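You operate a simulated robot arm through the tools that you are given. There is no shell and no other tool. Be economical: measure what you need, move in short steps, check, and stop when the job is done.

Carry out the task below with a simulated robot arm. There is one attempt and no reset: what you move stays moved.

TASK
Give the blue sample cup two pumps of water and shake it up.
Fine: in the shaker, under the spout; one shake with the orange cover over it; swing spout and cover aside again; the cup stays there; the other sample cups get none.

It is judged by the outcome, as a careful person would: the job done as asked, and still so three seconds after it is handed in. It fails if anything else is knocked over, pushed out of place, dropped, spilled or broken. A push-on lid holds only when it is set on centred and level and pressed home; a screw cap is set on level and turned clockwise until tight.

THE ROBOT
A 6-joint arm with a two-finger parallel gripper, fixed in place. Base frame: the origin is at the foot of the arm, x ahead of it, y to its left, z up; the work surface is at about z = 0. Lengths are in mm, angles in rad, forces in N, time in s.
With the tool pointing down near the work surface it reaches from about 160 to 420 mm from the base axis. Its first joint turns from -1.152 to 1.152 rad. Payload 1.57 kg.
Tool frame: the origin (TCP) lies between the finger pads and is the grasp point; the fingertips stand 30 mm ahead of it; z points along the fingers, y is the line along which they close. Largest opening 80 mm; finger width 17, thickness 12; the body of the gripper, 40 by 82 mm, starts 80 mm behind the TCP.
Orientation is that of the tool frame in the base frame, as a unit quaternion [x, y, z, w]. With the fingers straight down and closing along the base's y, the tool's x points along the base's -x, its y along +y and its z along -z.

THE INTERFACE
- The arm moves only by the tool jog_arm. Its argument "commands" is a list that holds one entry, the list of rows, each a list of 6 numbers: the shift along the base's x, y, z in units of 20 mm (1.0 is 20 mm), then the turn, a rotation vector about the base's x, y, z in units of 8 degrees (1.0 is 8 degrees). In form: [[[dx, dy, dz, ax, ay, az], ...]]. A call has 1 to 8 rows; each row shifts and turns the commanded pose from where the row before left it. "claw" is the opening, from 0 (shut) to 1 (fully open), set as the call begins (left out, the last holds). A call with a number of a shift or a turn outside -1 to 1 is refused whole. Each row takes 0.2 s and may step no farther than 50 mm and 0.15 rad from the row before; otherwise, or with a gripper value out of range, the whole call is refused. A pose out of reach is approached as far as the arm can. The call stops where the force on the tool passes 40 N (or 10 N more than at its start, if that is more) or the arm is blocked; 0.2 s more then pass. Each finger travels about 153 mm/s and halts on what it meets, pressing with about 30 N; the grip force reading is that of the motor and also rises with nothing between the fingers. The clock runs only during rows and for 0.2 s after the last one: add rows that do not move to give the fingers time. The reply holds the time, the measured pose of the TCP, the force on the tool along the base axes, the opening and the grip force, in the units named above and with some noise.
- Cameras (640 x 400 px; columns grow to the right, rows downward): "scene" is fixed at [37.2, -330.1, 405]; the picture's right is [0.89, -0.45, 0.00], its down [-0.34, -0.66, -0.67] and it looks along [0.30, 0.59, -0.74] (base axes); focal length 214 px, centre (320, 200). "wrist" rides on the gripper at [-32, 0, -78] in the tool frame; the picture's right is [0.00, -1.00, 0.00], its down [0.97, 0.00, -0.24] and it looks along [0.24, 0.00, 0.97] (tool axes); focal length 218 px, centre (320, 200). There is no depth. A picture from a camera that has moved, and an enlarged one, comes with that camera's place and axes in the base frame and with its lens.
- snapshot(camera): a new picture of that camera. No time passes.
- zoom(camera, box): a new picture of the part [left, top, right, bottom] of that camera's present view, enlarged. No time passes.
- sign_off(): hands the job in; it is judged then, once.

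Go step by step. Nothing tells you positions but the pictures and the camera data: compare them with the known pose of the tool, close in by small moves and look again before you grip or let go. The budget is 120 turns and 64 pictures, counting those below and the enlarged ones. Unless the task says otherwise, let go and move clear before handing in, and close with one line.

The tools are called after ">>>" as name(argument=value, ...) on one line, values as JSON. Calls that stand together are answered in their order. jog_arm: Moves the arm, as the interface text tells. Its arguments: {"type":"object","properties":{"commands":{"type":"array"},"claw":{"type":"number"}},"required":["commands"]} The other tools are called the same way: snapshot (camera) takes a picture; zoom (camera, box) takes an enlarged picture of a part of a camera's view; sign_off () hands the job in.

At the start:

```text
clock: 0.0
tool_pos: [201.8, 109.5, 248.8]
tool_rot: [-0.001, 1.0, 0.0, 0.001]
force: [-0.9, -0.4, 0.6]
width: 79.9
grasp_force: 0.0
```

scene: 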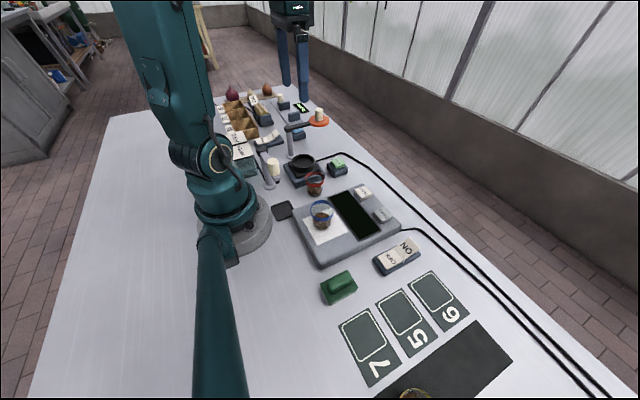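
wrist: 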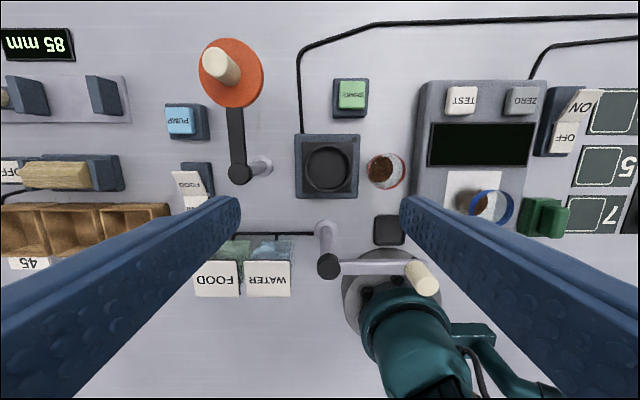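

I see a blue-rimmed cup on the scale, a shaker well, a pivoting orange cover, a spout arm, a PUMP button, a SHAKE button and a FOOD/WATER selector. I'll zoom in to see them better.

>>> zoom(camera="wrist", box=[140, 20, 420, 300])

>>> zoom(camera="scene", box=[210, 70, 410, 270])

>>> zoom(camera="wrist", box=[340, 60, 620, 310])

```text
1.43 times, centred on (280, 160) of wrist
camera zoom: at [232.0, 109.2, 327.2], right [0.0, -1.0, 0.0], down [-0.97, 0.0, 0.24], along [-0.24, 0.0, -0.97], focal length 312 px, centre (377, 257)
```

zoom: 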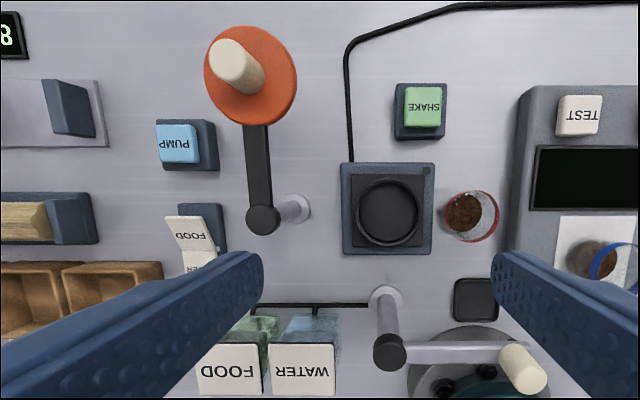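

```text
2.00 times, centred on (310, 170) of scene
camera zoom: at [37.2, -330.1, 405.0], right [0.89, -0.45, 0.0], down [-0.34, -0.66, -0.67], along [0.3, 0.59, -0.74], focal length 429 px, centre (340, 260)
```

zoom: 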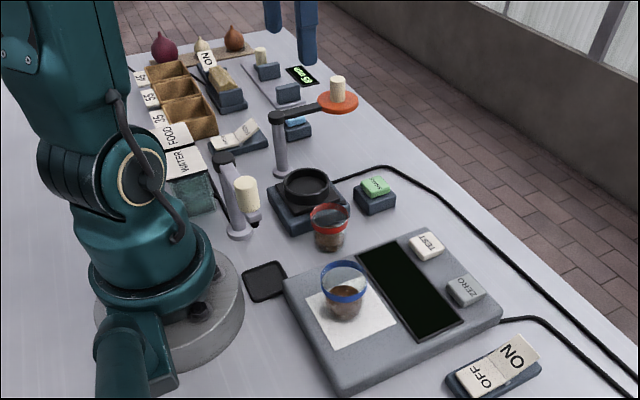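

```text
1.60 times, centred on (480, 185) of wrist
camera zoom: at [232.0, 109.2, 327.2], right [0.0, -1.0, 0.0], down [-0.97, 0.0, 0.24], along [-0.24, 0.0, -0.97], focal length 349 px, centre (64, 224)
```

zoom: 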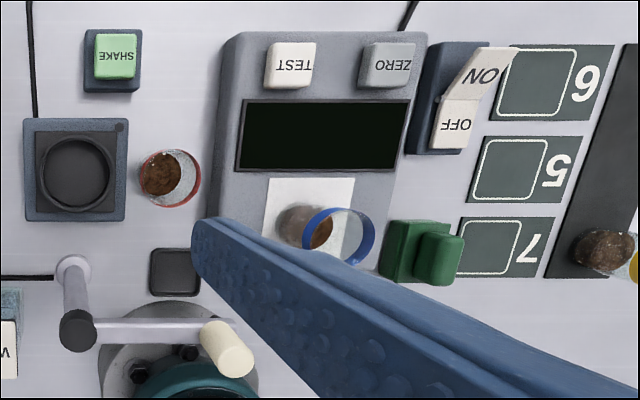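

>>> zoom(camera="scene", box=[225, 80, 345, 155])

>>> zoom(camera="scene", box=[220, 120, 340, 195])

```text
5.33 times, centred on (285, 118) of scene
camera zoom: at [37.2, -330.1, 405.0], right [0.89, -0.45, 0.0], down [-0.34, -0.66, -0.67], along [0.3, 0.59, -0.74], focal length 1144 px, centre (507, 640)
```

zoom: 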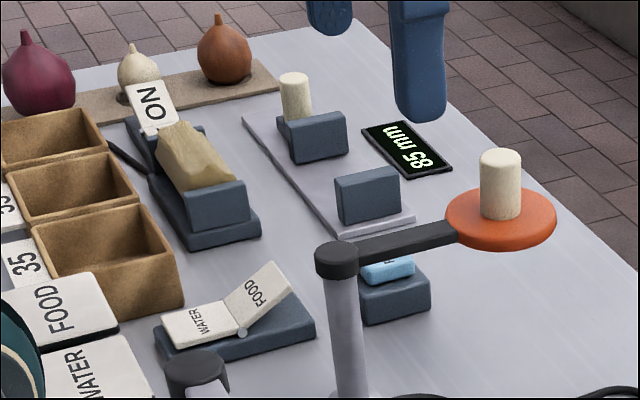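

```text
5.33 times, centred on (280, 158) of scene
camera zoom: at [37.2, -330.1, 405.0], right [0.89, -0.45, 0.0], down [-0.34, -0.66, -0.67], along [0.3, 0.59, -0.74], focal length 1144 px, centre (533, 427)
```

zoom: 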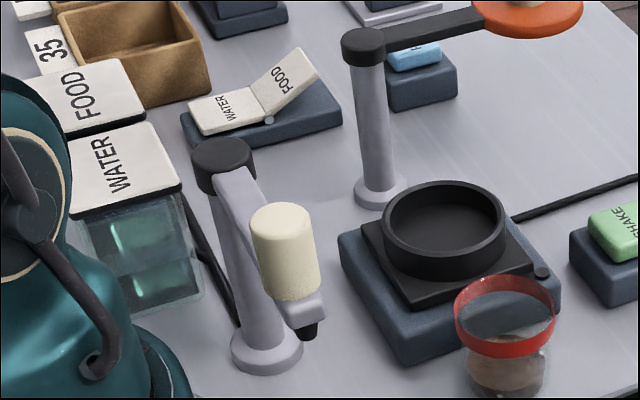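

WATER is pressed down flat on its selector, so water is already chosen. I estimate the blue cup at about (163,-90) with its rim at z≈83, and the well at about (203,98). Next I'll move over to the blue cup.

>>> jog_arm(commands=[[[-0.2, -1, 0, 0, 0, 0], [-0.2, -1, 0, 0, 0, 0], [-0.2, -1, 0, 0, 0, 0], [-0.2, -1, 0, 0, 0, 0], [-0.2, -1, 0, 0, 0, 0], [-0.2, -1, 0, 0, 0, 0], [-0.2, -1, 0, 0, 0, 0], [-0.2, -1, 0, 0, 0, 0]]], claw=1)

>>> jog_arm(commands=[[[-0.2, -1, -1, 0, 0, 0], [-0.15, -1, -1, 0, 0, 0], [0, 0, -1, 0, 0, 0], [0, 0, 0, 0, 0, 0]]])

>>> snapshot(camera="wrist")

>>> snapshot(camera="scene")

```text
clock: 1.8
tool_pos: [170.9, -49.3, 248.4]
tool_rot: [-0.001, 1.0, 0.001, 0.0]
force: [-0.2, 0.7, 0.4]
width: 79.7
grasp_force: 0.0
```

```text
clock: 2.8
tool_pos: [162.2, -91.7, 188.5]
tool_rot: [0.0, 1.0, 0.001, 0.0]
force: [0.8, -0.1, -0.7]
width: 80.3
grasp_force: 0.1
```

```text
56 pictures are left
camera wrist: at [192.8, -90.6, 267.9], right [0.0, -1.0, 0.0], down [-0.97, 0.0, 0.24], along [-0.24, 0.0, -0.97], focal length 218 px, centre (320, 200)
```

wrist: 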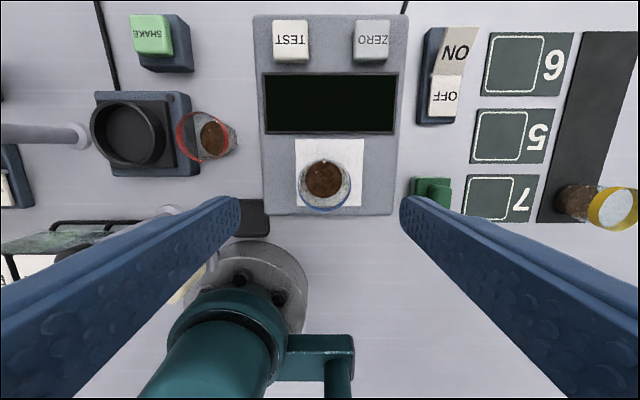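

```text
55 pictures are left
```

scene: 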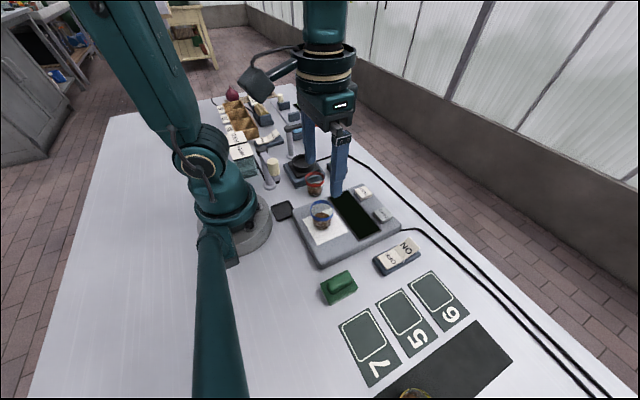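

The blue cup's centre is near (159,-95). I'll centre on it and come down to just above the rim, then look again.

>>> jog_arm(commands=[[[-0.15, -0.18, -1, 0, 0, 0], [0, 0, -1, 0, 0, 0], [0, 0, -1, 0, 0, 0], [0, 0, 0, 0, 0, 0]]])

>>> snapshot(camera="wrist")

>>> zoom(camera="scene", box=[280, 160, 400, 235])

```text
clock: 3.8
tool_pos: [160.2, -95.1, 128.5]
tool_rot: [-0.001, 1.0, 0.001, 0.001]
force: [0.1, -0.3, -0.4]
width: 79.9
grasp_force: 0.1
```

```text
54 pictures are left
camera wrist: at [190.4, -94.9, 207.1], right [0.0, -1.0, 0.0], down [-0.97, 0.0, 0.24], along [-0.24, 0.0, -0.97], focal length 218 px, centre (320, 200)
```

wrist: 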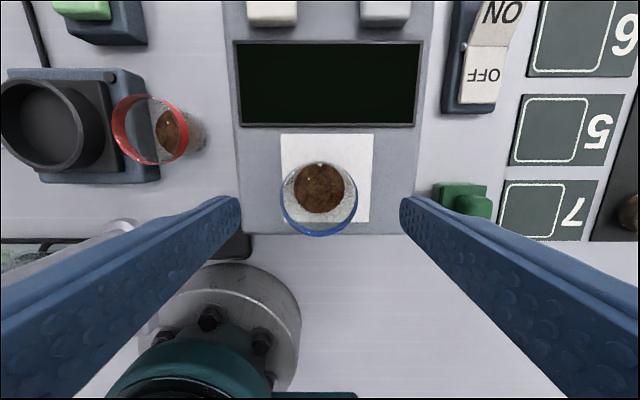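

```text
5.33 times, centred on (340, 198) of scene
camera zoom: at [37.2, -330.1, 405.0], right [0.89, -0.45, 0.0], down [-0.34, -0.66, -0.67], along [0.3, 0.59, -0.74], focal length 1144 px, centre (213, 213)
```

zoom: 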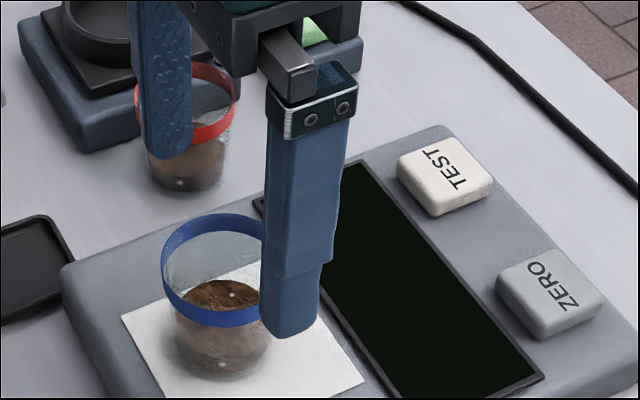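

>>> jog_arm(commands=[[[-0.08, 0.02, -1, 0, 0, 0], [0, 0, -1, 0, 0, 0], [0, 0, -0.35, 0, 0, 0], [0, 0, 0, 0, 0, 0]]])

>>> zoom(camera="scene", box=[280, 160, 400, 235])

```text
clock: 4.8
tool_pos: [158.6, -93.7, 81.1]
tool_rot: [-0.001, 1.0, 0.001, 0.002]
force: [0.3, -0.2, 0.4]
width: 79.9
grasp_force: 0.1
```

```text
5.33 times, centred on (340, 198) of scene
camera zoom: at [37.2, -330.1, 405.0], right [0.89, -0.45, 0.0], down [-0.34, -0.66, -0.67], along [0.3, 0.59, -0.74], focal length 1144 px, centre (213, 213)
```

zoom: 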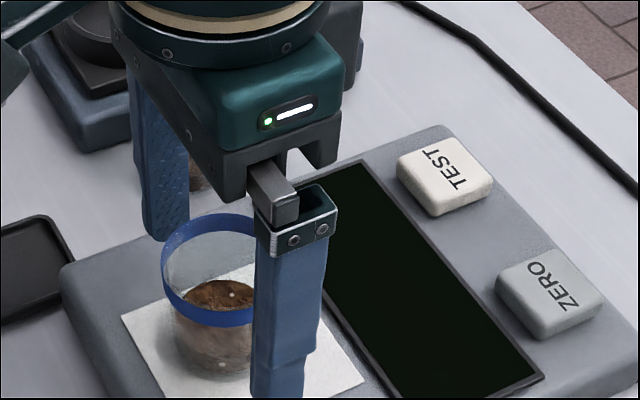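

>>> jog_arm(commands=[[[0, 0, 0, 0, 0, 0], [0, 0, 0, 0, 0, 0], [0, 0, 0, 0, 0, 0]]], claw=0.45)

>>> zoom(camera="scene", box=[280, 160, 400, 235])

```text
clock: 5.6
tool_pos: [158.8, -93.2, 81.4]
tool_rot: [0.0, 1.0, 0.002, 0.002]
force: [0.0, 0.8, -0.4]
width: 44.6
grasp_force: 29.9
```

```text
5.33 times, centred on (340, 198) of scene
camera zoom: at [37.2, -330.1, 405.0], right [0.89, -0.45, 0.0], down [-0.34, -0.66, -0.67], along [0.3, 0.59, -0.74], focal length 1144 px, centre (213, 213)
```

zoom: 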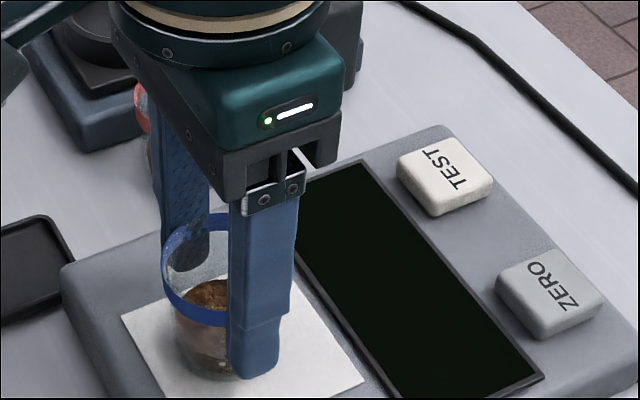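

Gripped at 44.6 mm wide. Next I'll lift the cup and check the grip.

>>> jog_arm(commands=[[[0, 0, 0.5, 0, 0, 0], [0, 0, 0.75, 0, 0, 0], [0, 0, 0.75, 0, 0, 0], [0, 0, 0.75, 0, 0, 0], [0, 0, 0.75, 0, 0, 0], [0, 0, 0.5, 0, 0, 0], [0, 0, 0, 0, 0, 0]]])

>>> zoom(camera="scene", box=[260, 110, 420, 210])

>>> snapshot(camera="wrist")

```text
clock: 7.2
tool_pos: [157.2, -93.5, 162.4]
tool_rot: [-0.001, 1.0, 0.001, 0.002]
force: [1.0, -0.4, -0.9]
width: 44.6
grasp_force: 29.6
```

```text
4.00 times, centred on (340, 160) of scene
camera zoom: at [37.2, -330.1, 405.0], right [0.89, -0.45, 0.0], down [-0.34, -0.66, -0.67], along [0.3, 0.59, -0.74], focal length 858 px, centre (240, 360)
```

zoom: 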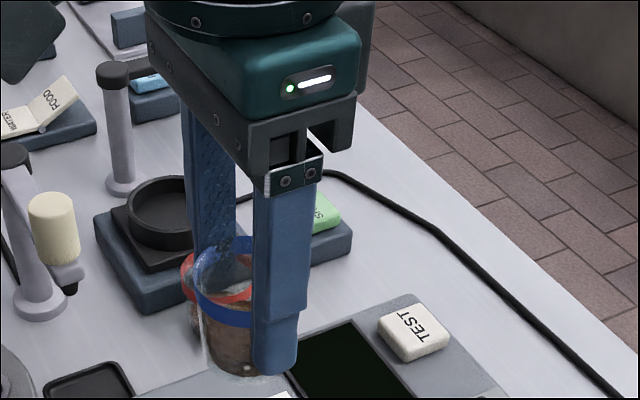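

```text
49 pictures are left
camera wrist: at [188.5, -93.9, 240.6], right [0.0, -1.0, 0.0], down [-0.97, 0.0, 0.24], along [-0.24, 0.0, -0.97], focal length 218 px, centre (320, 200)
```

wrist: 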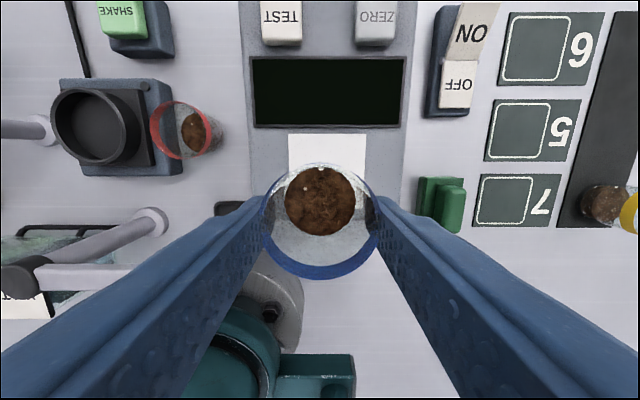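

The cup is held level. I'll carry it over to the shaker well, passing high above the red cup.

>>> jog_arm(commands=[[[0.4, 0.4, 0, 0, 0, 0], [0.4, 0.8, 0, 0, 0, 0], [0.4, 0.9, 0, 0, 0, 0], [0.4, 0.9, 0, 0, 0, 0], [0.4, 0.9, 0, 0, 0, 0], [0.3, 0.9, 0, 0, 0, 0], [0.1, 0.9, 0, 0, 0, 0], [0, 0.9, 0, 0, 0, 0]]])

>>> jog_arm(commands=[[[0, 0.9, 0, 0, 0, 0], [0, 0.9, 0, 0, 0, 0], [0, 0.6, 0, 0, 0, 0], [0, 0.5, 0, 0, 0, 0], [0, 0, 0, 0, 0, 0]]])

>>> snapshot(camera="wrist")

>>> zoom(camera="scene", box=[220, 90, 380, 190])

```text
clock: 9.0
tool_pos: [205.1, 38.2, 162.4]
tool_rot: [0.0, 1.0, 0.001, 0.0]
force: [0.8, 0.0, -0.4]
width: 44.6
grasp_force: 30.3
```

```text
clock: 10.2
tool_pos: [205.8, 98.1, 161.3]
tool_rot: [0.0, 1.0, 0.001, 0.0]
force: [0.9, -0.2, -0.4]
width: 44.6
grasp_force: 30.3
```

```text
48 pictures are left
camera wrist: at [236.4, 96.5, 240.2], right [0.0, -1.0, 0.0], down [-0.97, 0.0, 0.24], along [-0.24, 0.0, -0.97], focal length 218 px, centre (320, 200)
```

wrist: 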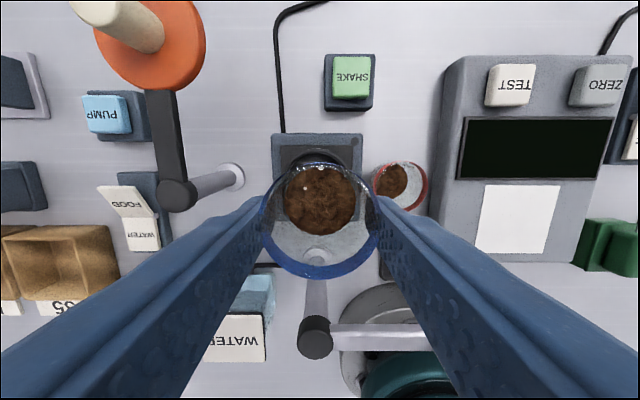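

```text
4.00 times, centred on (300, 140) of scene
camera zoom: at [37.2, -330.1, 405.0], right [0.89, -0.45, 0.0], down [-0.34, -0.66, -0.67], along [0.3, 0.59, -0.74], focal length 858 px, centre (400, 440)
```

zoom: 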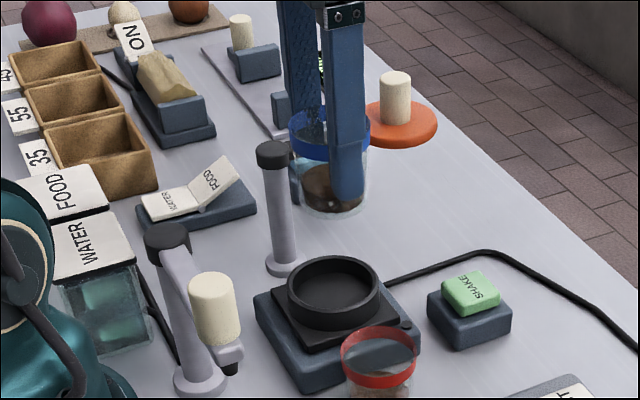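

The cup is lined up over the well. I'll lower it partway and check.

>>> jog_arm(commands=[[[0, 0, -1, 0, 0, 0], [0, 0, -1, 0, 0, 0], [0, 0, -0.75, 0, 0, 0], [0, 0, 0, 0, 0, 0]]])

>>> zoom(camera="scene", box=[260, 120, 356, 180])

>>> snapshot(camera="wrist")

```text
clock: 11.2
tool_pos: [206.4, 96.0, 106.7]
tool_rot: [-0.001, 1.0, 0.001, 0.001]
force: [0.5, 0.1, -0.9]
width: 44.5
grasp_force: 30.0
```

```text
6.67 times, centred on (308, 150) of scene
camera zoom: at [37.2, -330.1, 405.0], right [0.89, -0.45, 0.0], down [-0.34, -0.66, -0.67], along [0.3, 0.59, -0.74], focal length 1430 px, centre (400, 533)
```

zoom: 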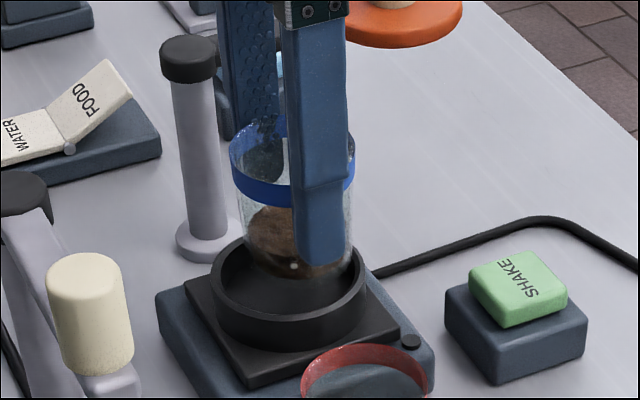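

```text
45 pictures are left
camera wrist: at [236.5, 96.1, 185.1], right [0.0, -1.0, 0.0], down [-0.97, 0.0, 0.24], along [-0.24, 0.0, -0.97], focal length 218 px, centre (320, 200)
```

wrist: 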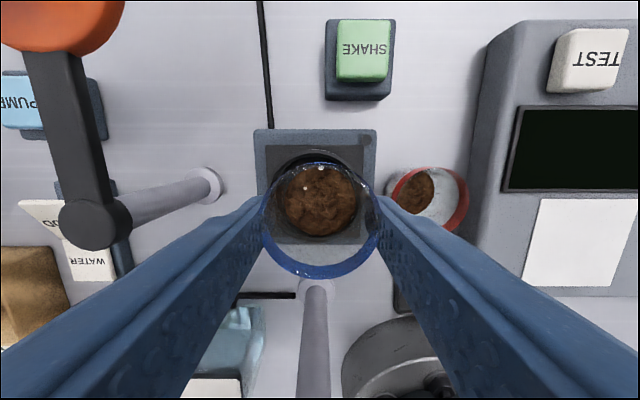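

The cup is about 3 mm off centre, so I'll correct that and lower it in small steps.

>>> jog_arm(commands=[[[-0.12, 0.13, 0, 0, 0, 0], [0, 0, -0.4, 0, 0, 0], [0, 0, -0.3, 0, 0, 0], [0, 0, 0, 0, 0, 0]]])

>>> zoom(camera="scene", box=[260, 120, 356, 180])

```text
clock: 12.2
tool_pos: [203.5, 98.9, 92.7]
tool_rot: [-0.001, 1.0, 0.001, 0.001]
force: [-0.2, 0.1, 0.9]
width: 44.5
grasp_force: 30.2
```

```text
6.67 times, centred on (308, 150) of scene
camera zoom: at [37.2, -330.1, 405.0], right [0.89, -0.45, 0.0], down [-0.34, -0.66, -0.67], along [0.3, 0.59, -0.74], focal length 1430 px, centre (400, 533)
```

zoom: 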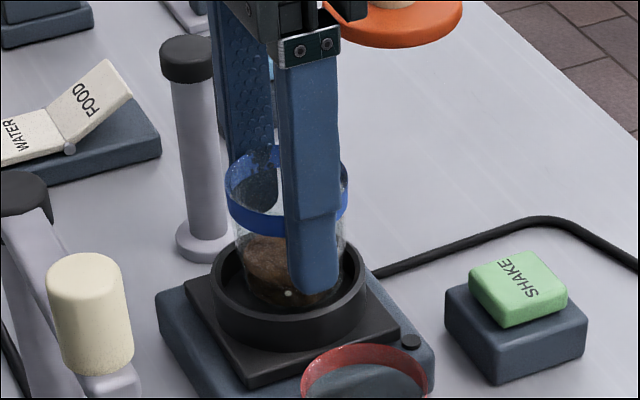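

>>> jog_arm(commands=[[[0, 0, -0.2, 0, 0, 0], [0, 0, -0.1, 0, 0, 0], [0, 0, -0.1, 0, 0, 0], [0, 0, 0, 0, 0, 0]]])

>>> zoom(camera="scene", box=[260, 120, 356, 180])

```text
clock: 13.2
tool_pos: [205.6, 98.8, 85.3]
tool_rot: [0.0, 1.0, 0.002, 0.002]
force: [-0.8, 0.8, 24.5]
width: 44.4
grasp_force: 30.5
```

```text
6.67 times, centred on (308, 150) of scene
camera zoom: at [37.2, -330.1, 405.0], right [0.89, -0.45, 0.0], down [-0.34, -0.66, -0.67], along [0.3, 0.59, -0.74], focal length 1430 px, centre (400, 533)
```

zoom: 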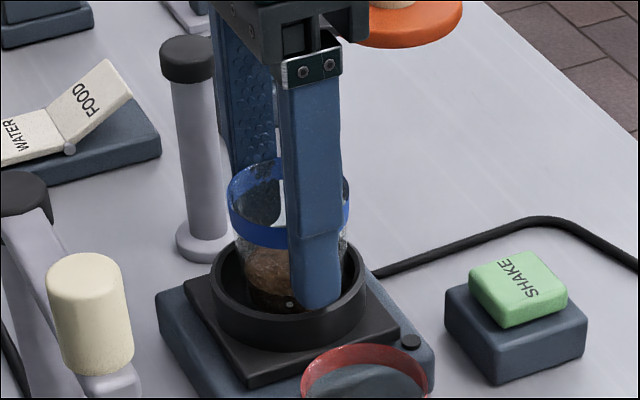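

The force shows the cup on the well floor. I'll ease the pressure and open the fingers slightly.

>>> jog_arm(commands=[[[0, 0, 0.08, 0, 0, 0], [0, 0, 0, 0, 0, 0]]])

>>> jog_arm(commands=[[[0, 0, 0, 0, 0, 0], [0, 0, 0, 0, 0, 0]]], claw=0.61)

>>> zoom(camera="scene", box=[260, 120, 356, 180])

```text
clock: 13.8
tool_pos: [204.4, 98.4, 85.9]
tool_rot: [-0.001, 1.0, 0.001, 0.0]
force: [0.0, 0.2, -1.1]
width: 44.7
grasp_force: 30.5
```

```text
clock: 14.4
tool_pos: [205.0, 99.3, 86.3]
tool_rot: [0.0, 1.0, 0.001, 0.001]
force: [-0.4, 0.1, -0.3]
width: 48.9
grasp_force: 0.0
```

```text
6.67 times, centred on (308, 150) of scene
camera zoom: at [37.2, -330.1, 405.0], right [0.89, -0.45, 0.0], down [-0.34, -0.66, -0.67], along [0.3, 0.59, -0.74], focal length 1430 px, centre (400, 533)
```

zoom: 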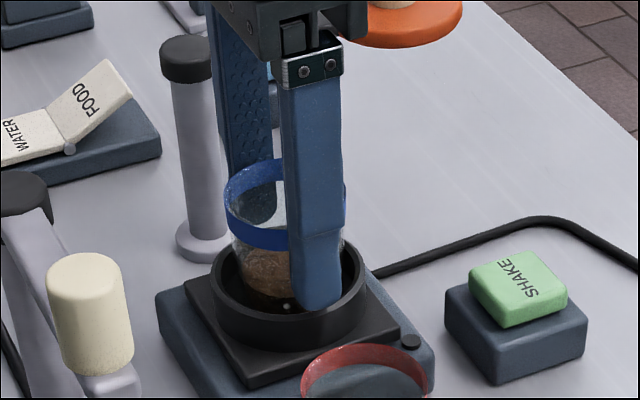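

The cup sits level in the well. I'll raise the arm straight up out of the way.

>>> jog_arm(commands=[[[0, 0, 0.4, 0, 0, 0], [0, 0, 1, 0, 0, 0], [0, 0, 1, 0, 0, 0], [0, 0, 1, 0, 0, 0], [0, 0, 1, 0, 0, 0], [0, 0, 1, 0, 0, 0], [0, 0, 1, 0, 0, 0], [0, 0, 0, 0, 0, 0]]], claw=0.66)

>>> snapshot(camera="wrist")

>>> zoom(camera="scene", box=[220, 105, 340, 180])

```text
clock: 16.2
tool_pos: [201.6, 98.3, 214.8]
tool_rot: [-0.001, 1.0, 0.002, 0.0]
force: [0.0, -0.1, 0.3]
width: 52.7
grasp_force: 0.0
```

```text
41 pictures are left
camera wrist: at [233.1, 98.5, 293.5], right [0.0, -1.0, 0.0], down [-0.97, 0.0, 0.24], along [-0.24, 0.0, -0.97], focal length 218 px, centre (320, 200)
```

wrist: 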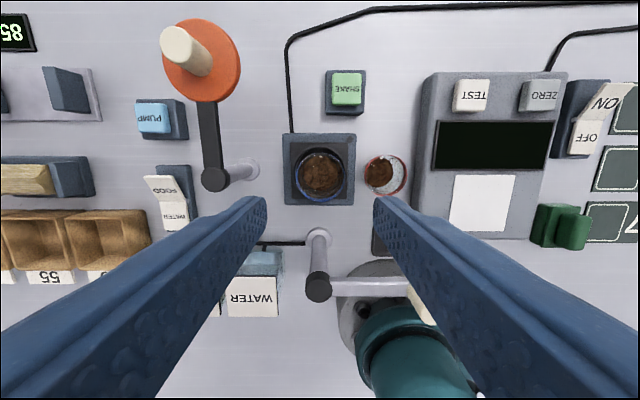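

```text
5.33 times, centred on (280, 142) of scene
camera zoom: at [37.2, -330.1, 405.0], right [0.89, -0.45, 0.0], down [-0.34, -0.66, -0.67], along [0.3, 0.59, -0.74], focal length 1144 px, centre (533, 507)
```

zoom: 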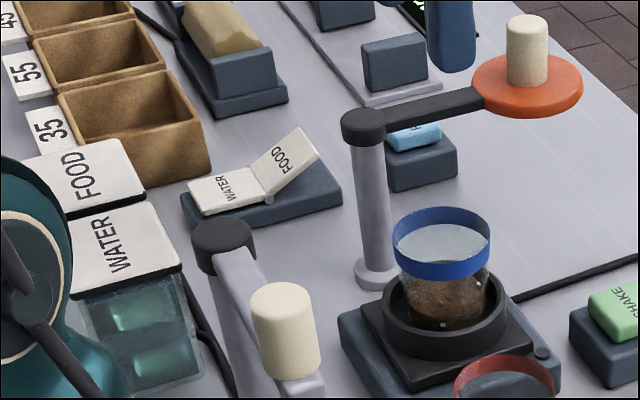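

The cup sits level in the well. The spout knob is near (105,8,137), close to the base, so I'll tilt the gripper to point back toward the base and approach it from outside.

>>> jog_arm(commands=[[[0.2, -0.65, 0, 0, 1, 0], [0.2, -0.65, 0, 0, 1, 0], [0.2, -0.65, 0, 0, 1, 0], [0.2, -0.65, 0, 0, 1, 0], [0.2, -0.65, 0, 0, 1, 0], [0, -0.65, 0, 0, 1, 0], [0, -0.65, 0, 0, 1, 0], [0, 0, 0, 0, 0, 0]]], claw=0.7)

>>> snapshot(camera="wrist")

>>> snapshot(camera="scene")

```text
clock: 18.0
tool_pos: [170.3, 2.9, 155.1]
tool_rot: [0.0, 0.883, 0.001, -0.469]
force: [0.6, -0.2, -0.4]
width: 56.0
grasp_force: 0.0
out of reach, approached as far as the arm can: row 4, 5, 6, 7
```

```text
39 pictures are left
camera wrist: at [251.7, 2.8, 173.7], right [0.0, -1.0, 0.0], down [-0.34, 0.0, 0.94], along [-0.94, 0.0, -0.34], focal length 218 px, centre (320, 200)
```

wrist: 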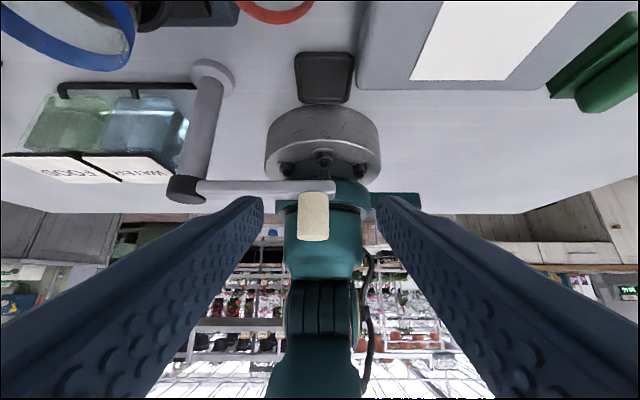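

```text
38 pictures are left
```

scene: 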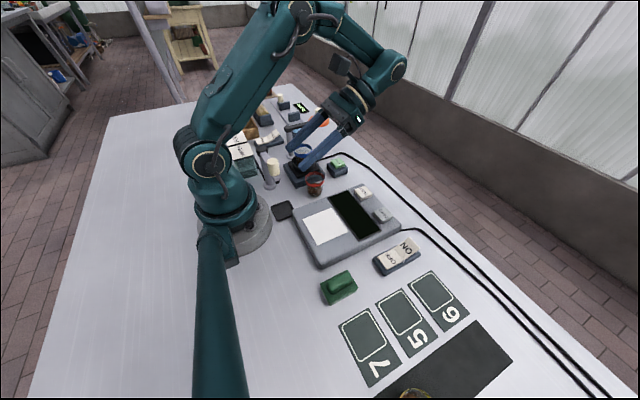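

The tilt worked, though the arm stopped short of the commanded position. The knob is at about (105,6.7), z 115–149, so I'll creep in and see how the commanded pose behaves.

>>> jog_arm(commands=[[[-0.5, 0, 0, 0, 0, 0], [0, 0, 0, 0, 0, 0]]])

```text
clock: 18.6
tool_pos: [160.9, 3.9, 157.0]
tool_rot: [0.0, 0.883, 0.001, -0.469]
force: [-0.1, -0.2, 0.2]
width: 56.1
grasp_force: 0.1
```

>>> jog_arm(commands=[[[-0.8, 0.1, -0.2, 0, 0, 0], [-0.7, 0.05, -0.2, 0, 0, 0], [0, 0, 0, 0, 0, 0]]])

>>> snapshot(camera="wrist")

>>> zoom(camera="scene", box=[200, 105, 360, 205])

```text
clock: 19.4
tool_pos: [131.0, 7.1, 147.9]
tool_rot: [0.0, 0.883, 0.001, -0.47]
force: [-0.7, 0.4, -0.4]
width: 55.9
grasp_force: 0.0
```

```text
37 pictures are left
camera wrist: at [212.0, 6.1, 165.5], right [0.0, -1.0, 0.0], down [-0.34, 0.0, 0.94], along [-0.94, 0.0, -0.34], focal length 218 px, centre (320, 200)
```

wrist: 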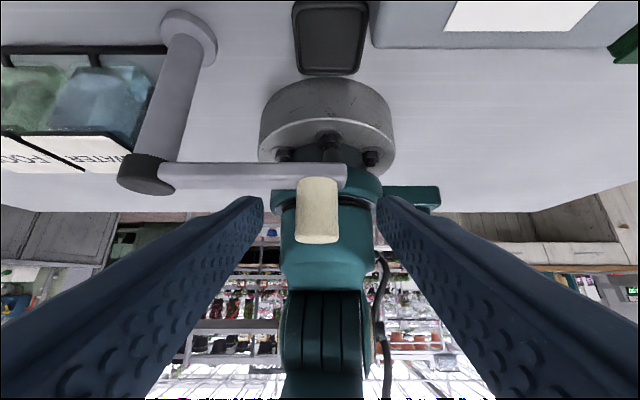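

```text
4.00 times, centred on (280, 155) of scene
camera zoom: at [37.2, -330.1, 405.0], right [0.89, -0.45, 0.0], down [-0.34, -0.66, -0.67], along [0.3, 0.59, -0.74], focal length 858 px, centre (480, 380)
```

zoom: 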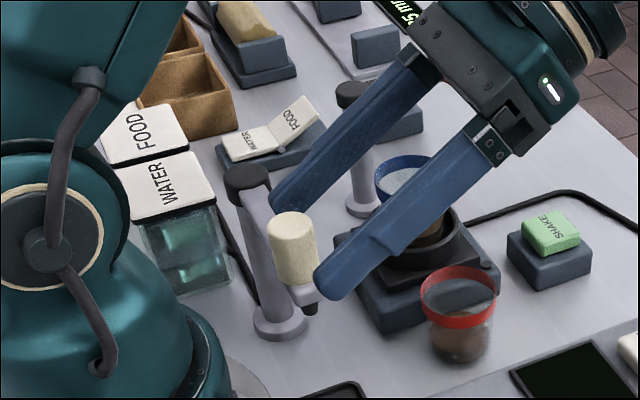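

>>> jog_arm(commands=[[[-0.4, 0.02, 0, 0, 0, 0], [-0.3, 0, 0, 0, 0, 0], [0, 0, 0, 0, 0, 0]]])

>>> zoom(camera="scene", box=[230, 130, 326, 190])

```text
clock: 20.2
tool_pos: [117.1, 7.4, 149.0]
tool_rot: [0.0, 0.884, 0.001, -0.468]
force: [-0.3, -0.7, 0.6]
width: 56.0
grasp_force: 0.0
```

```text
6.67 times, centred on (278, 160) of scene
camera zoom: at [37.2, -330.1, 405.0], right [0.89, -0.45, 0.0], down [-0.34, -0.66, -0.67], along [0.3, 0.59, -0.74], focal length 1430 px, centre (600, 467)
```

zoom: 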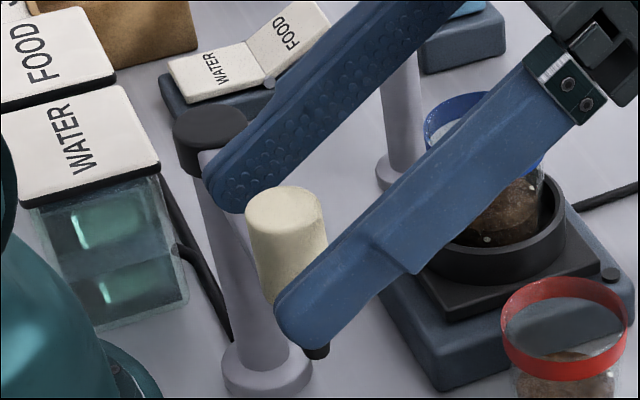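

>>> jog_arm(commands=[[[0, 0, 0, 0, 0, 0], [0, 0, 0, 0, 0, 0], [0, 0, 0, 0, 0, 0]]], claw=0.15)

>>> zoom(camera="scene", box=[230, 130, 326, 190])

```text
clock: 21.0
tool_pos: [116.0, 8.5, 148.2]
tool_rot: [0.0, 0.883, 0.003, -0.469]
force: [0.7, 21.6, 3.3]
width: 21.0
grasp_force: 34.9
```

```text
6.67 times, centred on (278, 160) of scene
camera zoom: at [37.2, -330.1, 405.0], right [0.89, -0.45, 0.0], down [-0.34, -0.66, -0.67], along [0.3, 0.59, -0.74], focal length 1430 px, centre (600, 467)
```

zoom: 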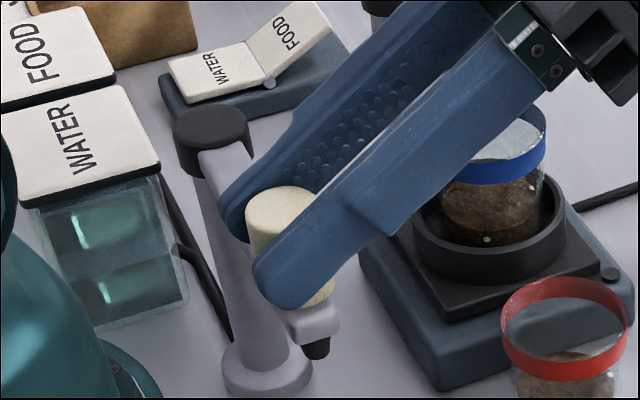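

The knob is gripped. I'll relieve the side load and start swinging it along an arc about the post at (103,98) with a radius of about 89.

>>> jog_arm(commands=[[[0, 0.08, 0, 0, 0, 0], [0.77, 0.07, 0, 0, 0, 0], [0.75, 0.2, 0, 0, 0, 0], [0, 0, 0, 0, 0, 0]]])

>>> zoom(camera="scene", box=[230, 120, 358, 200])

```text
clock: 22.0
tool_pos: [148.2, 11.8, 147.5]
tool_rot: [0.0, 0.883, -0.001, -0.469]
force: [1.7, -5.9, -9.2]
width: 20.7
grasp_force: 34.6
```

```text
5.00 times, centred on (294, 160) of scene
camera zoom: at [37.2, -330.1, 405.0], right [0.89, -0.45, 0.0], down [-0.34, -0.66, -0.67], along [0.3, 0.59, -0.74], focal length 1072 px, centre (450, 400)
```

zoom: 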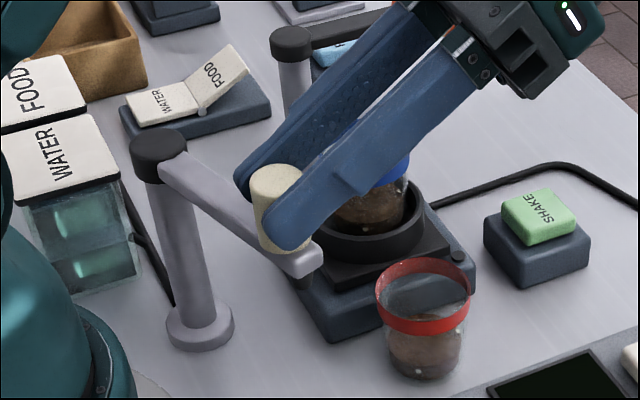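

>>> jog_arm(commands=[[[0.7, 0.325, 0, 0, 0, 0], [0.635, 0.445, 0, 0, 0, 0], [0.55, 0.55, 0, 0, 0, 0], [0, 0, 0, 0, 0, 0]]])

>>> zoom(camera="scene", box=[230, 120, 358, 200])

```text
clock: 22.7
tool_pos: [177.2, 27.4, 149.1]
tool_rot: [-0.001, 0.884, -0.006, -0.467]
force: [3.3, -2.8, 0.9]
width: 21.1
grasp_force: 34.8
out of reach, approached as far as the arm can: row 3
stopped in row 3: the force on the tool passed its limit (the readings are from after the stop); the commanded pose is now the measured one
```

```text
5.00 times, centred on (294, 160) of scene
camera zoom: at [37.2, -330.1, 405.0], right [0.89, -0.45, 0.0], down [-0.34, -0.66, -0.67], along [0.3, 0.59, -0.74], focal length 1072 px, centre (450, 400)
```

zoom: 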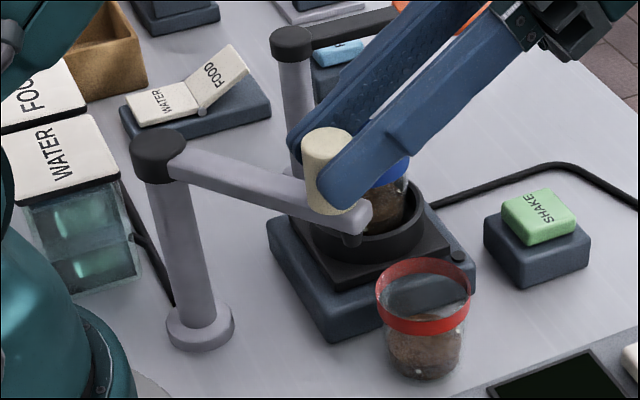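

At this tilt the arm is at the edge of its reach. I'll let go of the knob and straighten the tool to vertical while rising, then regrip from above.

>>> jog_arm(commands=[[[0, 0, 0, 0, 0, 0], [0, 0, 0, 0, 0, 0]]], claw=0.65)

>>> jog_arm(commands=[[[0, 0, 0.2, 0, -1, 0], [0, 0, 0.4, 0, -1, 0], [0, 0, 0.5, 0, -1, 0], [0, 0, 0.5, 0, -1, 0], [0, 0, 0.5, 0, -1, 0], [0, 0, 0.5, 0, -1, 0], [0, 0, 0.5, 0, -1, 0], [0, 0, 0, 0, 0, 0]]])

>>> snapshot(camera="wrist")

>>> zoom(camera="scene", box=[230, 90, 390, 190])

```text
clock: 23.3
tool_pos: [177.4, 27.9, 148.9]
tool_rot: [-0.001, 0.884, -0.007, -0.467]
force: [0.3, 0.3, 0.3]
width: 51.9
grasp_force: 0.1
```

```text
clock: 25.1
tool_pos: [174.9, 28.0, 209.6]
tool_rot: [0.003, 1.0, -0.004, 0.004]
force: [0.3, -0.2, -0.4]
width: 51.9
grasp_force: 0.2
```

```text
31 pictures are left
camera wrist: at [206.7, 27.7, 288.6], right [0.0, -1.0, 0.01], down [-0.97, 0.01, 0.23], along [-0.23, -0.01, -0.97], focal length 218 px, centre (320, 200)
```

wrist: 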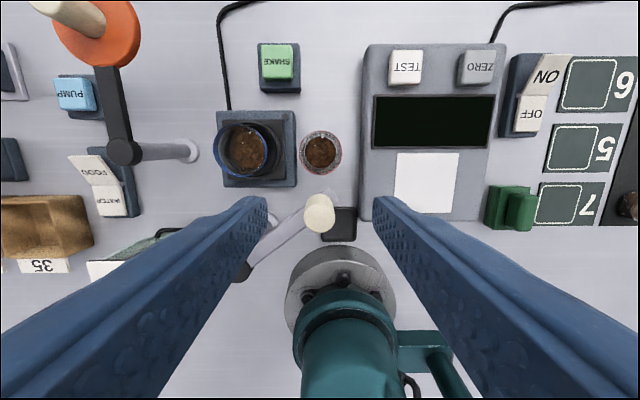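

```text
4.00 times, centred on (310, 140) of scene
camera zoom: at [37.2, -330.1, 405.0], right [0.89, -0.45, 0.0], down [-0.34, -0.66, -0.67], along [0.3, 0.59, -0.74], focal length 858 px, centre (360, 440)
```

zoom: 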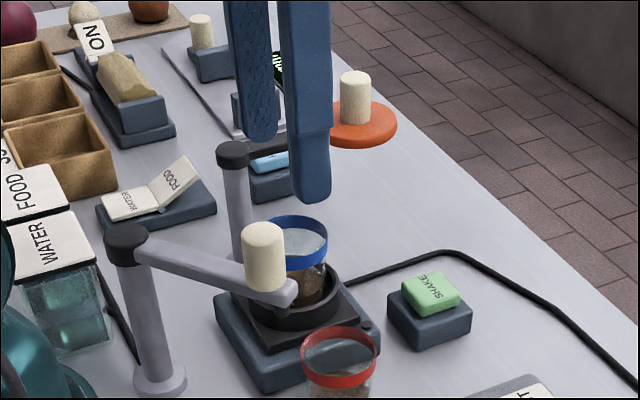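

The knob is at about (166,27). I'll come straight down around it and grip it vertically.

>>> jog_arm(commands=[[[-0.45, -0.05, -0.9, 0, 0, 0], [0, 0, -1, 0, 0, 0], [0, 0, -0.95, 0, 0, 0], [0, 0, 0, 0, 0, 0]]])

>>> jog_arm(commands=[[[0, 0, 0, 0, 0, 0], [0, 0, 0, 0, 0, 0], [0, 0, 0, 0, 0, 0]]], claw=0.2)

>>> zoom(camera="scene", box=[230, 110, 358, 190])

```text
clock: 26.1
tool_pos: [167.2, 26.5, 152.2]
tool_rot: [0.003, 1.0, -0.004, 0.003]
force: [-0.2, -0.5, 0.3]
width: 51.8
grasp_force: 0.1
```

```text
clock: 26.9
tool_pos: [168.3, 27.0, 152.9]
tool_rot: [0.003, 1.0, -0.004, 0.003]
force: [-2.2, 3.0, -8.6]
width: 21.2
grasp_force: 34.5
```

```text
5.00 times, centred on (294, 150) of scene
camera zoom: at [37.2, -330.1, 405.0], right [0.89, -0.45, 0.0], down [-0.34, -0.66, -0.67], along [0.3, 0.59, -0.74], focal length 1072 px, centre (450, 450)
```

zoom: 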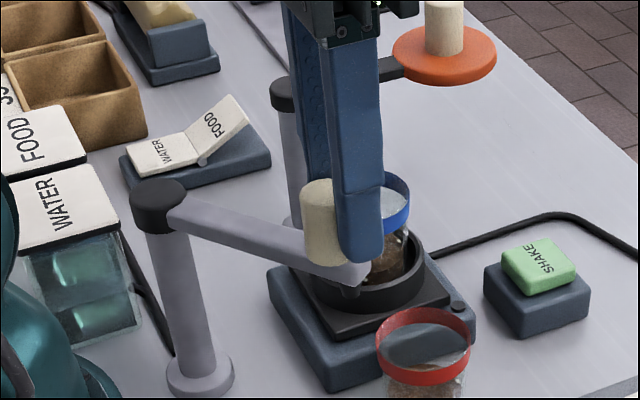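

The grip is about 7 mm too far out along x, so I'll open, shift and regrip.

>>> jog_arm(commands=[[[0, 0, 0, 0, 0, 0], [0, 0, 0, 0, 0, 0], [-0.35, 0.04, 0, 0, 0, 0], [0, 0, 0, 0, 0, 0]]], claw=0.5)

>>> jog_arm(commands=[[[0, 0, 0, 0, 0, 0], [0, 0, 0, 0, 0, 0], [0, 0, 0, 0, 0, 0]]], claw=0.2)

>>> zoom(camera="scene", box=[230, 110, 358, 190])

```text
clock: 27.9
tool_pos: [160.7, 28.4, 153.1]
tool_rot: [0.003, 1.0, -0.005, 0.001]
force: [-0.4, 0.9, 0.7]
width: 40.2
grasp_force: 0.0
```

```text
clock: 28.7
tool_pos: [162.7, 27.3, 153.0]
tool_rot: [0.003, 1.0, -0.006, 0.003]
force: [4.1, -4.7, -3.0]
width: 21.2
grasp_force: 35.1
```

```text
5.00 times, centred on (294, 150) of scene
camera zoom: at [37.2, -330.1, 405.0], right [0.89, -0.45, 0.0], down [-0.34, -0.66, -0.67], along [0.3, 0.59, -0.74], focal length 1072 px, centre (450, 450)
```

zoom: 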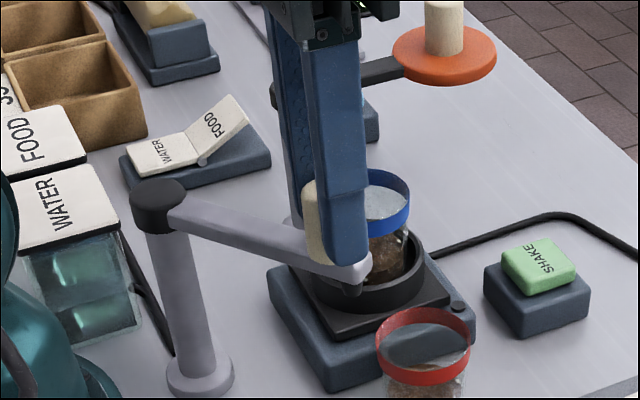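

>>> jog_arm(commands=[[[0.585, 0.58, 0, 0, 0, 0], [0.455, 0.645, 0, 0, 0, 0], [0.335, 0.72, 0, 0, 0, 0], [0, 0, 0, 0, 0, 0]]])

>>> zoom(camera="scene", box=[230, 110, 358, 190])

```text
clock: 29.7
tool_pos: [188.5, 65.7, 152.3]
tool_rot: [0.002, 1.0, -0.005, 0.002]
force: [4.8, -5.4, -4.4]
width: 21.0
grasp_force: 34.0
```

```text
5.00 times, centred on (294, 150) of scene
camera zoom: at [37.2, -330.1, 405.0], right [0.89, -0.45, 0.0], down [-0.34, -0.66, -0.67], along [0.3, 0.59, -0.74], focal length 1072 px, centre (450, 450)
```

zoom: 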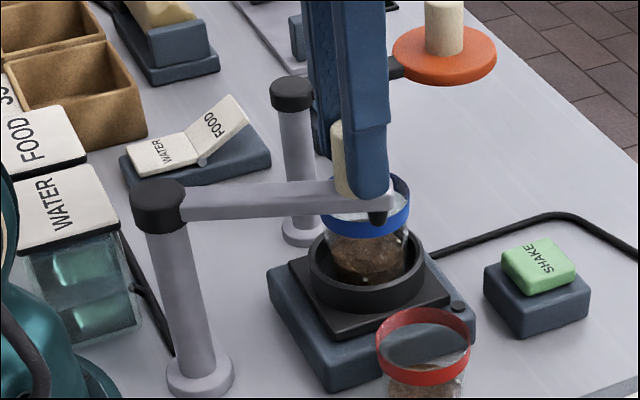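

>>> jog_arm(commands=[[[0.2, 0.76, 0, 0, 0, 0], [0.07, 0.79, 0, 0, 0, 0], [0, 0, 0, 0, 0, 0]]])

>>> zoom(camera="scene", box=[262, 110, 358, 170])

>>> snapshot(camera="wrist")

```text
clock: 30.5
tool_pos: [194.1, 96.5, 153.4]
tool_rot: [0.004, 1.0, -0.004, 0.002]
force: [-0.2, -2.4, -0.1]
width: 21.3
grasp_force: 34.9
```

```text
6.67 times, centred on (310, 140) of scene
camera zoom: at [37.2, -330.1, 405.0], right [0.89, -0.45, 0.0], down [-0.34, -0.66, -0.67], along [0.3, 0.59, -0.74], focal length 1430 px, centre (387, 600)
```

zoom: 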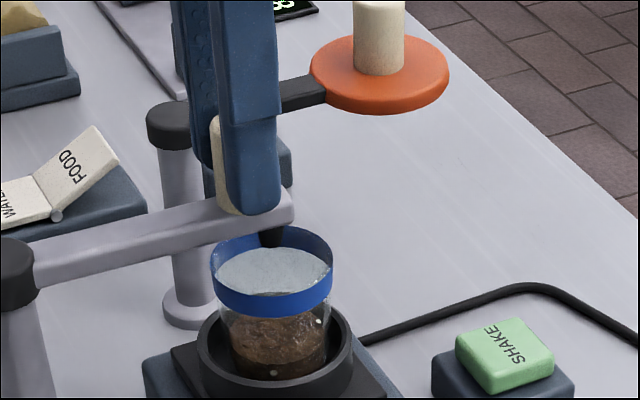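

```text
25 pictures are left
camera wrist: at [223.8, 97.1, 231.8], right [-0.01, -1.0, 0.01], down [-0.97, 0.01, 0.24], along [-0.24, -0.01, -0.97], focal length 218 px, centre (320, 200)
```

wrist: 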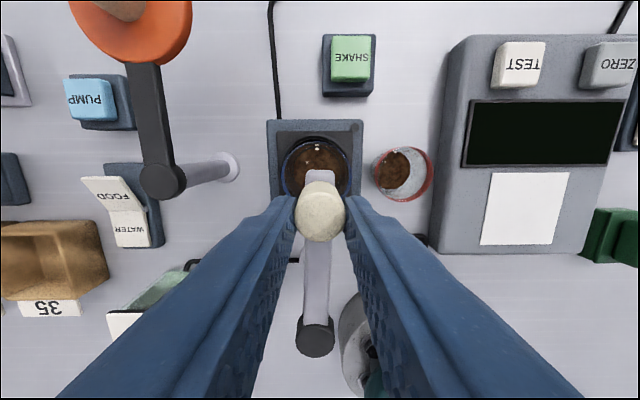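

The nozzle is over the cup. I'll let go, rise clear and head for the PUMP button near (263,289).

>>> jog_arm(commands=[[[0, 0, 0, 0, 0, 0], [0, 0, 0, 0, 0, 0], [0, 0, 1, 0, 0, 0], [0, 0, 1, 0, 0, 0], [0, 0, 1, 0, 0, 0], [0, 0, 0.5, 0, 0, 0], [0, 0, 0, 0, 0, 0]]], claw=0.5)

>>> jog_arm(commands=[[[0.4, 1, 0, 0, 0, 0], [0.4, 1, 0, 0, 0, 0], [0.4, 1, 0, 0, 0, 0], [0.4, 1, 0, 0, 0, 0], [0.4, 1, 0, 0, 0, 0], [0.4, 1, 0, 0, 0, 0], [0.4, 1, 0, 0, 0, 0], [0.4, 1, 0, 0, 0, 0]]], claw=0)

>>> jog_arm(commands=[[[0.25, 1, 0, 0, 0, 0], [0, 0.6, -1, 0, 0, 0], [0, 0, -1, 0, 0, 0], [0, 0, -1, 0, 0, 0], [0, 0, 0, 0, 0, 0]]])

>>> snapshot(camera="wrist")

>>> snapshot(camera="scene")

```text
clock: 32.1
tool_pos: [193.5, 97.7, 222.4]
tool_rot: [0.002, 1.0, -0.005, 0.002]
force: [-0.2, -0.3, 0.5]
width: 39.9
grasp_force: 0.1
```

```text
clock: 33.9
tool_pos: [252.4, 249.5, 218.5]
tool_rot: [0.003, 1.0, -0.005, 0.002]
force: [-0.4, 0.2, -0.4]
width: 0.1
grasp_force: 21.4
out of reach, approached as far as the arm can: row 8
```

```text
clock: 35.1
tool_pos: [249.3, 272.6, 150.1]
tool_rot: [0.003, 1.0, -0.005, 0.002]
force: [0.6, -0.6, -0.1]
width: 0.0
grasp_force: 21.1
out of reach, approached as far as the arm can: row 1
```

```text
24 pictures are left
camera wrist: at [279.8, 272.5, 229.6], right [-0.01, -1.0, 0.01], down [-0.97, 0.01, 0.23], along [-0.23, -0.01, -0.97], focal length 218 px, centre (320, 200)
```

wrist: 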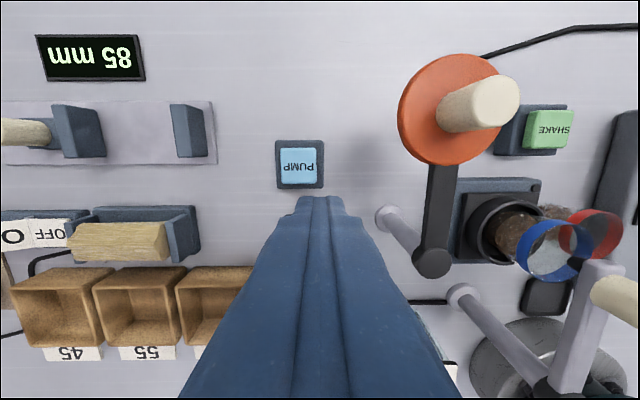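

```text
23 pictures are left
```

scene: 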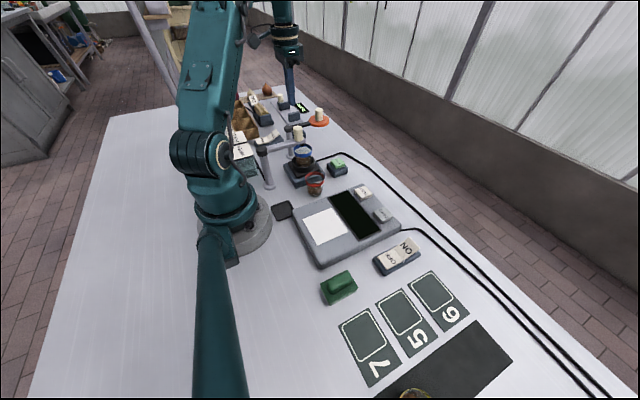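

>>> jog_arm(commands=[[[0, 0, -1, 0, 0, 0], [0.35, 0.45, -1, 0, 0, 0], [0.3, 0.43, -0.8, 0, 0, 0], [0, 0, -0.8, 0, 0, 0], [0, 0, 0, 0, 0, 0]]])

>>> snapshot(camera="wrist")

>>> zoom(camera="scene", box=[250, 90, 346, 150])

```text
clock: 36.3
tool_pos: [260.9, 291.1, 79.5]
tool_rot: [0.003, 1.0, -0.004, 0.002]
force: [0.5, -0.1, 0.4]
width: 0.0
grasp_force: 21.4
```

```text
22 pictures are left
camera wrist: at [292.0, 290.2, 157.3], right [0.0, -1.0, 0.01], down [-0.97, 0.01, 0.23], along [-0.23, -0.01, -0.97], focal length 218 px, centre (320, 200)
```

wrist: 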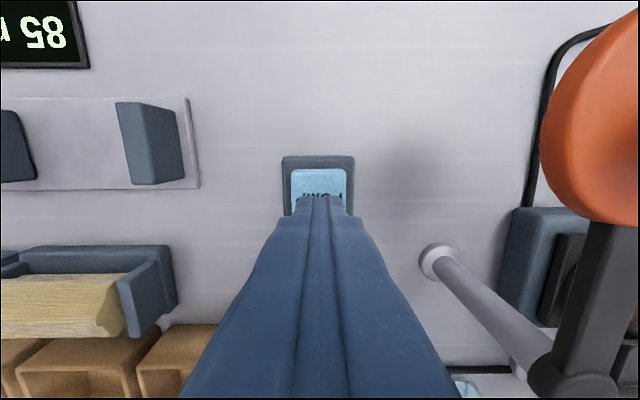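

```text
6.67 times, centred on (298, 120) of scene
camera zoom: at [37.2, -330.1, 405.0], right [0.89, -0.45, 0.0], down [-0.34, -0.66, -0.67], along [0.3, 0.59, -0.74], focal length 1430 px, centre (467, 733)
```

zoom: 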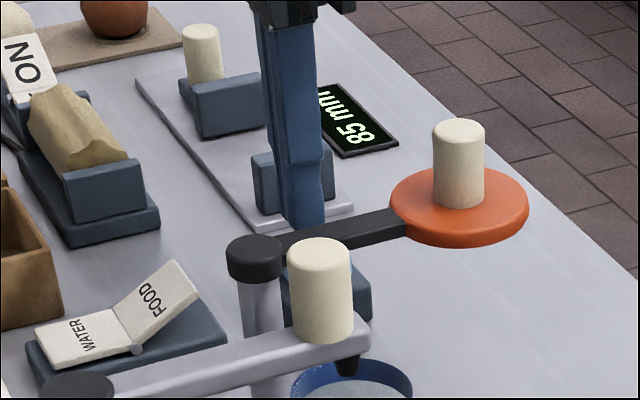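

>>> jog_arm(commands=[[[0, 0, -0.7, 0, 0, 0], [0, 0, -0.2, 0, 0, 0], [0, 0, -0.15, 0, 0, 0], [0, 0, 0, 0, 0, 0]]])

```text
clock: 37.3
tool_pos: [261.6, 290.6, 58.7]
tool_rot: [0.002, 1.0, -0.004, 0.002]
force: [-0.5, 1.6, 3.1]
width: 0.0
grasp_force: 21.2
```

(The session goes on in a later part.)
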